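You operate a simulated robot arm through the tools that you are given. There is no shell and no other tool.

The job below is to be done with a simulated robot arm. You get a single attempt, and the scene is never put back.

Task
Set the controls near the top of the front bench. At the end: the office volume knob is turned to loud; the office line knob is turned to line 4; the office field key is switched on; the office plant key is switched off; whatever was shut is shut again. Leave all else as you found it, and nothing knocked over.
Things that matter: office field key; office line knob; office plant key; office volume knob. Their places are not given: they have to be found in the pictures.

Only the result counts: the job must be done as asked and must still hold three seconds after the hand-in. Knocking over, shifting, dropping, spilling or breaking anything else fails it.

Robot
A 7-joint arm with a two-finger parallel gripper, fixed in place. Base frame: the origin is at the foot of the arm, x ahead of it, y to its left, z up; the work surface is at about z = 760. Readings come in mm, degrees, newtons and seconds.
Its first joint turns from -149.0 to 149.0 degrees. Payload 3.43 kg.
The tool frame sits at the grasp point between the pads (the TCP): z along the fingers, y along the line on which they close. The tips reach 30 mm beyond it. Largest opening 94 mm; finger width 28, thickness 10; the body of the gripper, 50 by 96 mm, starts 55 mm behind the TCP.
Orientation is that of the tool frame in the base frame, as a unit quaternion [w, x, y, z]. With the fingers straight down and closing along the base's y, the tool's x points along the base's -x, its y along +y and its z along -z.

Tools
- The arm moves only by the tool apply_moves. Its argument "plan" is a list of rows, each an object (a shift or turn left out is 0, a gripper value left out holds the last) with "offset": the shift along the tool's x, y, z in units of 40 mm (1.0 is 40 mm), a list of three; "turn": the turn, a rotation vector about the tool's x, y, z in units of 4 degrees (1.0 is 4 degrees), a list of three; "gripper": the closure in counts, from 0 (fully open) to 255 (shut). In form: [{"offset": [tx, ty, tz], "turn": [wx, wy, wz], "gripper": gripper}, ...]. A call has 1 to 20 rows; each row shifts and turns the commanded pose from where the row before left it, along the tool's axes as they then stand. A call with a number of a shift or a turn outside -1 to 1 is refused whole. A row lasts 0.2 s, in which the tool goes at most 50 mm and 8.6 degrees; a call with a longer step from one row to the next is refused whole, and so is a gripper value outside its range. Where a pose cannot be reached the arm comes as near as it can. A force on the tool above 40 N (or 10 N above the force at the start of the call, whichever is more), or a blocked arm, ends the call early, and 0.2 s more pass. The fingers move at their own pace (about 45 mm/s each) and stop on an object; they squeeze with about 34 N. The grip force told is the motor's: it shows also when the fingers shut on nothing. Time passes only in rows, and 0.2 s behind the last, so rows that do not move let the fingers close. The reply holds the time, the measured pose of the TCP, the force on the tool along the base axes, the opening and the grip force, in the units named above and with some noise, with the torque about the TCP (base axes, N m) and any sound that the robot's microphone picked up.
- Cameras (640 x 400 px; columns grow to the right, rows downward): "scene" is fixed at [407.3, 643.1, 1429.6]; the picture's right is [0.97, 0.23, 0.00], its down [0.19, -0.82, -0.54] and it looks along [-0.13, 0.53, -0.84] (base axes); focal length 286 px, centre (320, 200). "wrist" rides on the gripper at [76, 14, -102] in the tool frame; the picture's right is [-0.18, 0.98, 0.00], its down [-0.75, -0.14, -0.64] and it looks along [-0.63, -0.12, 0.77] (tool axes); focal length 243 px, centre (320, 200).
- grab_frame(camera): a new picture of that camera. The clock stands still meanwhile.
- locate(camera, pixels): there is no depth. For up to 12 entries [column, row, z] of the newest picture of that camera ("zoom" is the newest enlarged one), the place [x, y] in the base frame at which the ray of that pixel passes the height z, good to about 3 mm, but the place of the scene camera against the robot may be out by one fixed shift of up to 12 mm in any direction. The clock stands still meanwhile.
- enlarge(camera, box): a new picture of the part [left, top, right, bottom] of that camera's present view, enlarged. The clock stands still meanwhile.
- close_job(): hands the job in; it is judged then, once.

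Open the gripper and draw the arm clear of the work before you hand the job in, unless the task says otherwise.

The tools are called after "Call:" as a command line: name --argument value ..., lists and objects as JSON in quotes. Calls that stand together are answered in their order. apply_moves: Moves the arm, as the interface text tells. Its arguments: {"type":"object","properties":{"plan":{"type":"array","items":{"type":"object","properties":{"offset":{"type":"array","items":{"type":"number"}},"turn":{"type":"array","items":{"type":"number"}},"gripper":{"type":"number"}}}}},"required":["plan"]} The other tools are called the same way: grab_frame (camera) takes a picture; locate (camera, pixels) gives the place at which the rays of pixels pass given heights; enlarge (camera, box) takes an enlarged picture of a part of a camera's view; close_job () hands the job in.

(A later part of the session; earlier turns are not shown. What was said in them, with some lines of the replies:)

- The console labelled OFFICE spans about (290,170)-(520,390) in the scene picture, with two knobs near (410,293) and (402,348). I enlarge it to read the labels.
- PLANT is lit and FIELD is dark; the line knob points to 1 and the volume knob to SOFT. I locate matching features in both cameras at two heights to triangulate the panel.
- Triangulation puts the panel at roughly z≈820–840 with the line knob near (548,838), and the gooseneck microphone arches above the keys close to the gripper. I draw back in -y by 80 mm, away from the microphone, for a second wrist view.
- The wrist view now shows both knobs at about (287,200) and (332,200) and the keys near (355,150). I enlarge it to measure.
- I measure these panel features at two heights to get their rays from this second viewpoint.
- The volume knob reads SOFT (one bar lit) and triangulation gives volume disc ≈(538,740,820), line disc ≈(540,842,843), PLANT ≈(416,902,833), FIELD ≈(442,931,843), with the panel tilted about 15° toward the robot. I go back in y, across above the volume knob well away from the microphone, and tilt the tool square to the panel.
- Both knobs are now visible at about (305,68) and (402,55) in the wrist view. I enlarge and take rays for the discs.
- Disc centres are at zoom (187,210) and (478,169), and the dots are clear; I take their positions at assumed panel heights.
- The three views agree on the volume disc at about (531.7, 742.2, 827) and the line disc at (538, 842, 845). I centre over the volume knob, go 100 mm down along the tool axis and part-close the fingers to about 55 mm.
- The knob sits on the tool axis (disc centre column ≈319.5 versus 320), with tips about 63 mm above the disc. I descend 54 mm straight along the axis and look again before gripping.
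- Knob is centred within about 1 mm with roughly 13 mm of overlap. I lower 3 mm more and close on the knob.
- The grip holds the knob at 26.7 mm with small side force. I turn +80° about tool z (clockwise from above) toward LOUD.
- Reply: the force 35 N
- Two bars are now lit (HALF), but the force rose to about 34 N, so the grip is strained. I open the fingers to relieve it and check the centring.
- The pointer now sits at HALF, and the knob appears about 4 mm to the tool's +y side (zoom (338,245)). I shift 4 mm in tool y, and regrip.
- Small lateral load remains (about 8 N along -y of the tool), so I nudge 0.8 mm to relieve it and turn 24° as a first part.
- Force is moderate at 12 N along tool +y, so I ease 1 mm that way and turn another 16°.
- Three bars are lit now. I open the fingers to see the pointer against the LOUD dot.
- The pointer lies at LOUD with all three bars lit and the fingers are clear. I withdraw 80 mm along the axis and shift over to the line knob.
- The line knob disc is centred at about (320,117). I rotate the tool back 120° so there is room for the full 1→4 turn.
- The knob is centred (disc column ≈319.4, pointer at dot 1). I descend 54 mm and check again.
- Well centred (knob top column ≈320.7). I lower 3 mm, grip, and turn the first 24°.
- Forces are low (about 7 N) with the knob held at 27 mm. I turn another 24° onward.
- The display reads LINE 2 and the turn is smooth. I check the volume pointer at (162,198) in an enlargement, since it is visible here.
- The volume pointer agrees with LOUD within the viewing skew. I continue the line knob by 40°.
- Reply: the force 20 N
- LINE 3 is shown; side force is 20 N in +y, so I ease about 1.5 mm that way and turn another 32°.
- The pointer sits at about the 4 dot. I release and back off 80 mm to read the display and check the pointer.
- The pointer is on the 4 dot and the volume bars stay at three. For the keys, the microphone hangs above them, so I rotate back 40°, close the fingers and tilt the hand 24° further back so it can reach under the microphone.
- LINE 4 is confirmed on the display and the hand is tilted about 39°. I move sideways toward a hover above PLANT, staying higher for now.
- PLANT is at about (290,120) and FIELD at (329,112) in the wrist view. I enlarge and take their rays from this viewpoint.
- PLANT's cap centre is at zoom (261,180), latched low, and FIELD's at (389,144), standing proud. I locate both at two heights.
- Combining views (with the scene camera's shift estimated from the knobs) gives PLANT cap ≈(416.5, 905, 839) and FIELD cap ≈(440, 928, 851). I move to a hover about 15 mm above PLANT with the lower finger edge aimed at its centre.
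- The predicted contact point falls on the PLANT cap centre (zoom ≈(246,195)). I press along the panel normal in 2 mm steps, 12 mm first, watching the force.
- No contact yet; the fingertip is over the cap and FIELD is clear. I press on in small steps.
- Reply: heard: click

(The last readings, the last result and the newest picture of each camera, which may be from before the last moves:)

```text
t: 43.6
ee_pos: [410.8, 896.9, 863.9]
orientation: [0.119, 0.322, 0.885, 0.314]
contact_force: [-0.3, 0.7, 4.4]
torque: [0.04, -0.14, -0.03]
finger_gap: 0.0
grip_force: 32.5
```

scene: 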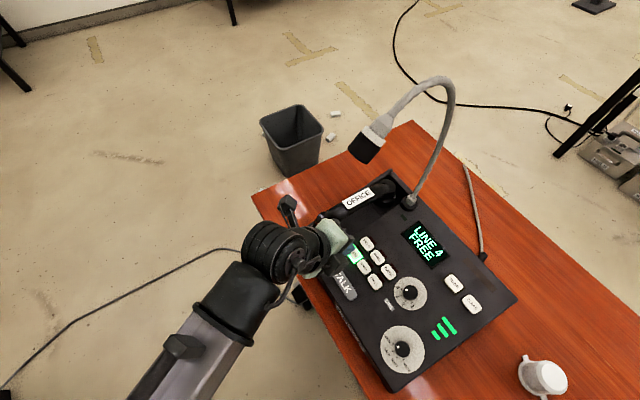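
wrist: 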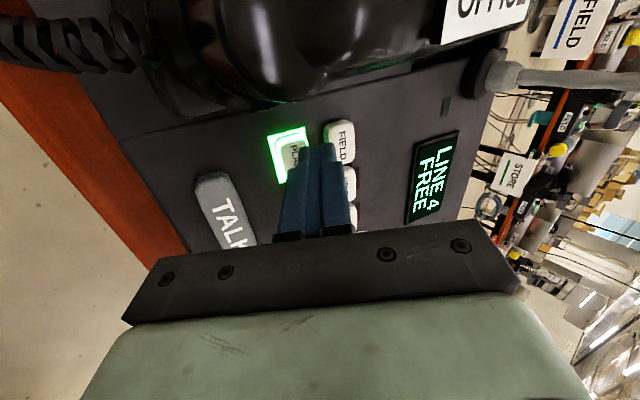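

A click was heard with light force, so the key has probably toggled. I back off along the normal and look at the PLANT lamp.

Call:
apply_moves --plan '[{"offset": [0, 0.11, -0.2245]}, {"offset": [0, 0.11, -0.2245]}, {"offset": [0, 0.11, -0.2245]}, {}]'

Call:
grab_frame --camera "wrist"

Call:
enlarge --camera "wrist" --box '[240, 70, 400, 200]'

Call:
enlarge --camera "scene" --box '[280, 180, 440, 310]'

```text
t: 44.6
ee_pos: [405.8, 892.2, 893.4]
orientation: [0.118, 0.322, 0.886, 0.312]
contact_force: [-0.3, -0.6, 0.7]
torque: [0.0, -0.02, 0.01]
finger_gap: 0.3
grip_force: 33.5
```

```text
taken
```

wrist: 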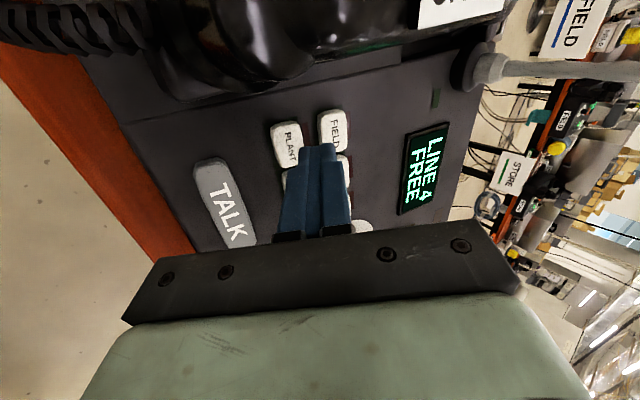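

```text
3.08 times, centred on (320, 135) of wrist
```

zoom: 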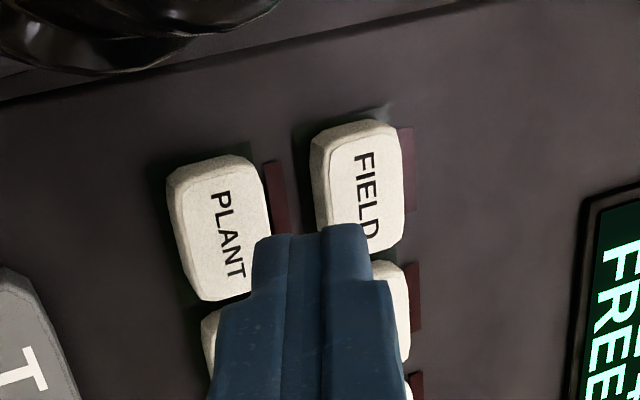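

```text
3.08 times, centred on (360, 245) of scene
```

zoom: 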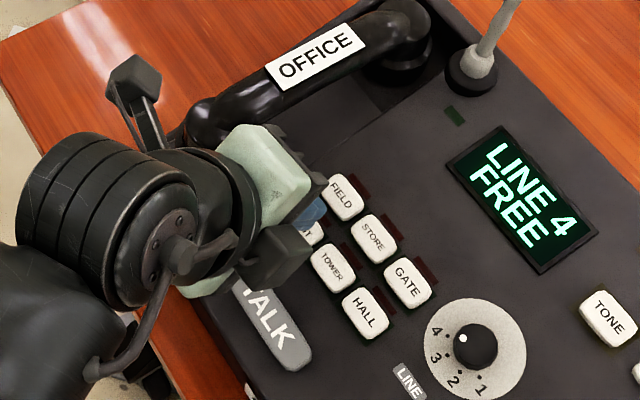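

PLANT is dark and has popped up. I move one key further along to a hover 15 mm above FIELD.

Call:
apply_moves --plan '[{"offset": [-0.0325, 0.355, 0.2575]}, {"offset": [-0.0325, 0.355, 0.2575]}, {}]'

Call:
grab_frame --camera "wrist"

Call:
enlarge --camera "wrist" --box '[240, 90, 400, 220]'

Call:
grab_frame --camera "scene"

```text
t: 45.4
ee_pos: [429.5, 917.3, 896.5]
orientation: [0.119, 0.321, 0.886, 0.312]
contact_force: [-0.1, -0.2, -0.3]
torque: [-0.03, 0.01, 0.01]
finger_gap: 0.1
grip_force: 32.9
```

```text
taken
```

wrist: 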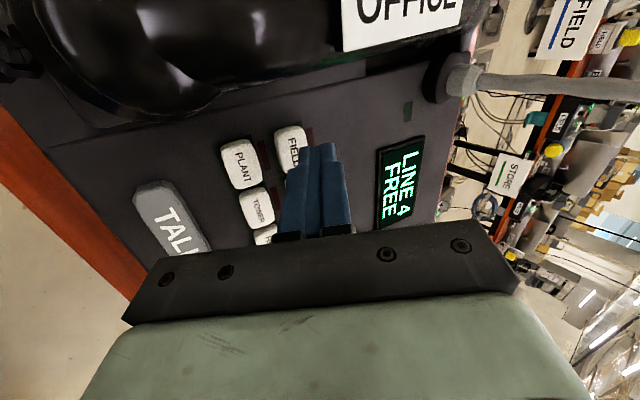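

```text
3.08 times, centred on (320, 155) of wrist
```

zoom: 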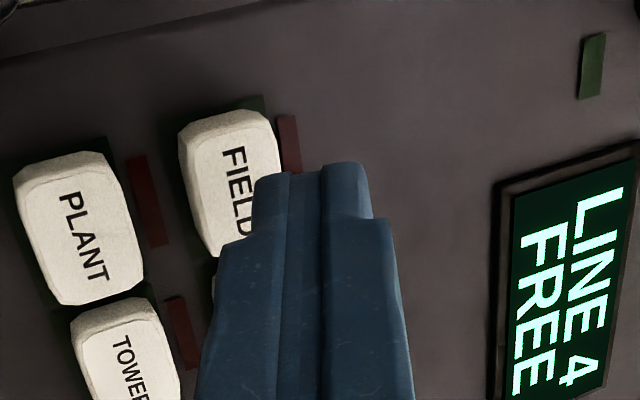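

```text
taken
```

scene: 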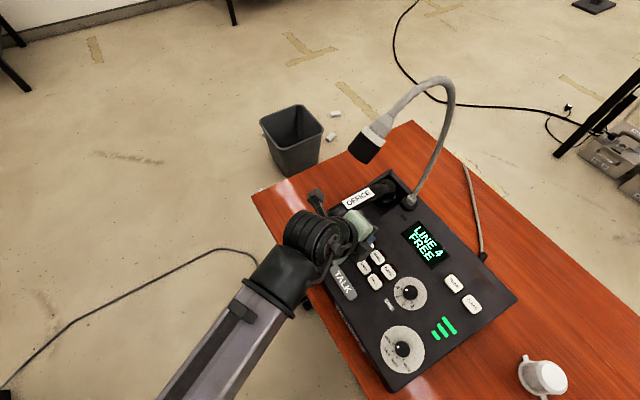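

FIELD's cap centre is at zoom ≈(238,186), within 2 mm of the predicted contact. I correct slightly and press in 2 mm steps.

Call:
apply_moves --plan '[{"offset": [0.04, -0.04, 0.0]}, {"offset": [0, -0.0219, 0.0449]}, {"offset": [0, -0.0219, 0.0449]}, {"offset": [0, -0.0219, 0.0449]}, {"offset": [0, -0.0219, 0.0449]}, {"offset": [0, -0.0219, 0.0449]}, {"offset": [0, -0.0219, 0.0449]}]'

Call:
apply_moves --plan '[{"offset": [0, -0.0219, 0.0449]}]'

Call:
apply_moves --plan '[{"offset": [0, -0.0219, 0.0449]}]'

```text
t: 47.0
ee_pos: [428.4, 919.0, 882.3]
orientation: [0.119, 0.322, 0.886, 0.313]
contact_force: [0.6, -0.2, 0.3]
torque: [-0.01, -0.04, -0.01]
finger_gap: 0.0
grip_force: 32.6
```

```text
t: 47.4
ee_pos: [430.6, 919.7, 880.4]
orientation: [0.118, 0.321, 0.886, 0.313]
contact_force: [-0.4, 0.8, -1.0]
torque: [0.03, 0.0, -0.03]
finger_gap: 0.0
grip_force: 33.1
```

```text
t: 47.8
ee_pos: [430.1, 920.2, 878.6]
orientation: [0.119, 0.322, 0.886, 0.312]
contact_force: [0.6, -0.9, 0.0]
torque: [-0.01, -0.04, -0.01]
finger_gap: 0.0
grip_force: 33.3
```

No contact yet at TCP z ≈ 878.6. I keep stepping down by 2 mm.

Call:
apply_moves --plan '[{"offset": [0, -0.0219, 0.0449]}]'

Call:
apply_moves --plan '[{"offset": [0, -0.0219, 0.0449]}]'

Call:
enlarge --camera "wrist" --box '[240, 90, 400, 220]'

```text
t: 48.2
ee_pos: [430.6, 921.4, 876.1]
orientation: [0.118, 0.321, 0.886, 0.313]
contact_force: [-0.2, -1.4, 1.5]
torque: [0.01, -0.04, 0.0]
finger_gap: 0.2
grip_force: 32.8
```

```text
t: 48.6
ee_pos: [429.9, 920.6, 874.3]
orientation: [0.119, 0.322, 0.886, 0.311]
contact_force: [0.0, -0.6, 2.2]
torque: [-0.01, -0.03, -0.03]
finger_gap: 0.0
grip_force: 32.8
heard: click
```

```text
3.08 times, centred on (320, 155) of wrist
```

zoom: 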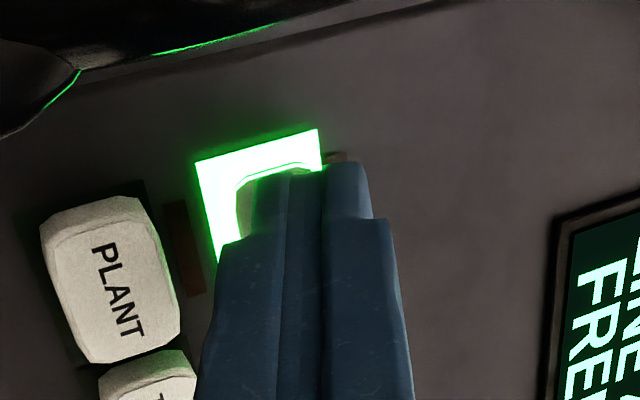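

A click, and FIELD is now lit green. I back off along the panel normal and check everything.

Call:
apply_moves --plan '[{"offset": [0, 0.11, -0.2245]}, {"offset": [0, 0.11, -0.2245]}, {"offset": [0, 0.11, -0.2245]}, {}]'

Call:
grab_frame --camera "wrist"

Call:
enlarge --camera "scene" --box '[330, 220, 490, 380]'

```text
t: 49.6
ee_pos: [423.8, 917.2, 904.6]
orientation: [0.119, 0.321, 0.886, 0.313]
contact_force: [0.6, 0.2, -0.4]
torque: [0.01, 0.01, 0.0]
finger_gap: 0.1
grip_force: 32.6
```

```text
taken
```

wrist: 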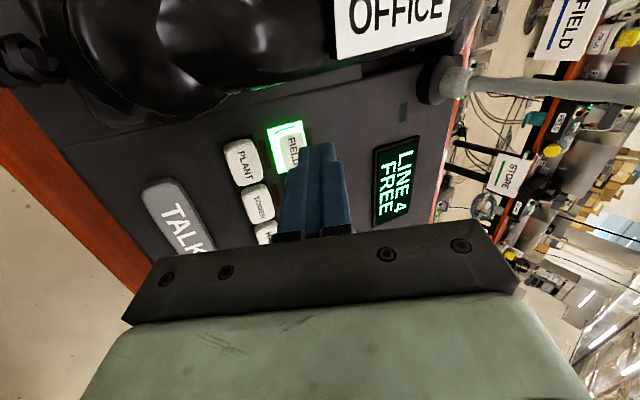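

```text
2.50 times, centred on (410, 300) of scene
```

zoom: 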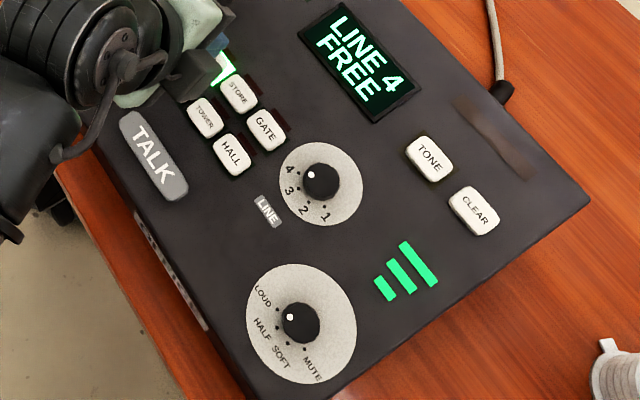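

FIELD is lit, PLANT is dark, LINE 4 and all three bars show, and both pointers match. I draw back horizontally away from the microphone, then up, and open the gripper.

Call:
apply_moves --plan '[{"offset": [0.03, -0.777, -0.627]}, {"offset": [0.03, -0.777, -0.627]}, {"offset": [0.03, -0.777, -0.627]}, {"offset": [0.03, -0.777, -0.627]}, {"offset": [0, 0.628, -0.777], "gripper": 0}, {"offset": [0, 0.628, -0.777]}, {"offset": [0, 0.628, -0.777]}, {}, {}, {}]'

Call:
grab_frame --camera "scene"

Call:
enlarge --camera "scene" --box '[320, 220, 480, 380]'

Call:
grab_frame --camera "wrist"

```text
t: 51.8
ee_pos: [319.7, 797.8, 1026.9]
orientation: [0.117, 0.322, 0.886, 0.312]
contact_force: [-0.1, 0.3, 0.7]
torque: [0.02, -0.01, -0.02]
finger_gap: 93.9
grip_force: 0.1
```

```text
taken
```

scene: 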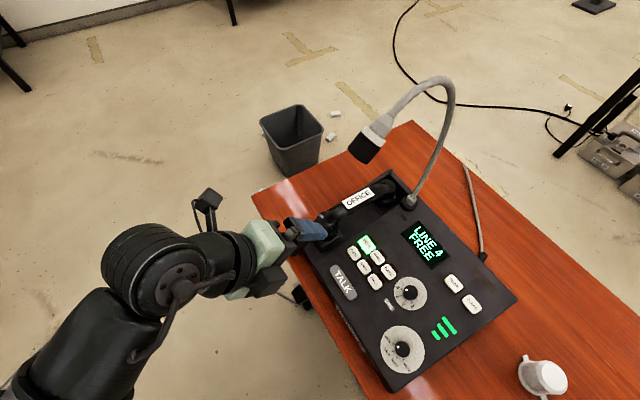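

```text
2.50 times, centred on (400, 300) of scene
```

zoom: 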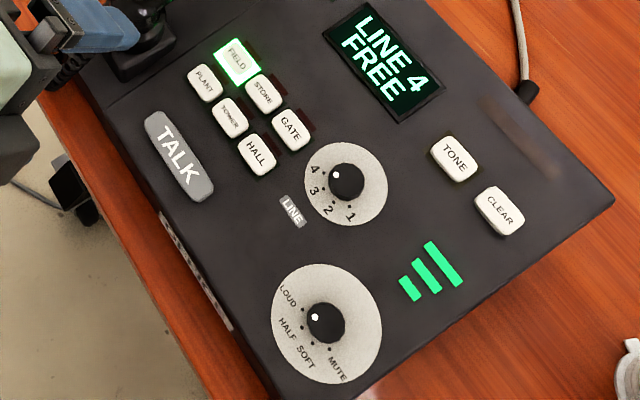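

```text
taken
```

wrist: 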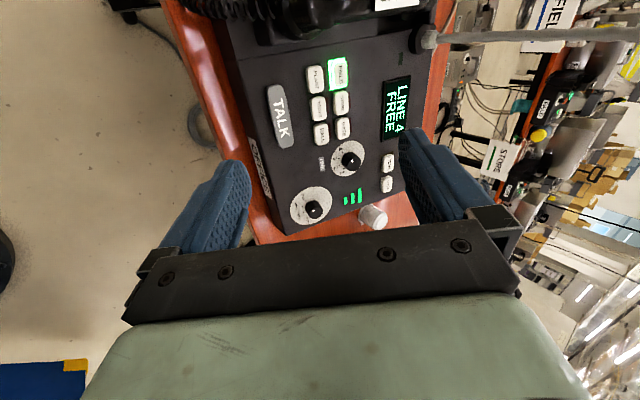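

Everything is set: FIELD lit, PLANT dark, display LINE 4, three bars with the pointer on LOUD, and the arm is clear with the gripper open. Nothing else has moved, so I hand the job in.

Call:
close_job

```text
The job is handed in.
```

I set all four office controls as asked and handed the job in. The result has not been reported back yet.

| Control | Set to | How I checked |
|---|---|---|
| Volume knob | Loud | Pointer on the LOUD dot, all three level bars lit |
| Line knob | Line 4 | Pointer on the 4 dot, display reads "LINE 4 FREE" |
| Field key | On | Clicked when pressed, then lit green |
| Plant key | Off | Clicked when pressed, then went dark and popped up |

I found nothing on the console that had to be opened, so there was nothing to shut again. In the last pictures the handset, microphone and mug were where they started. The gripper was open and the arm drawn clear before the hand-in.
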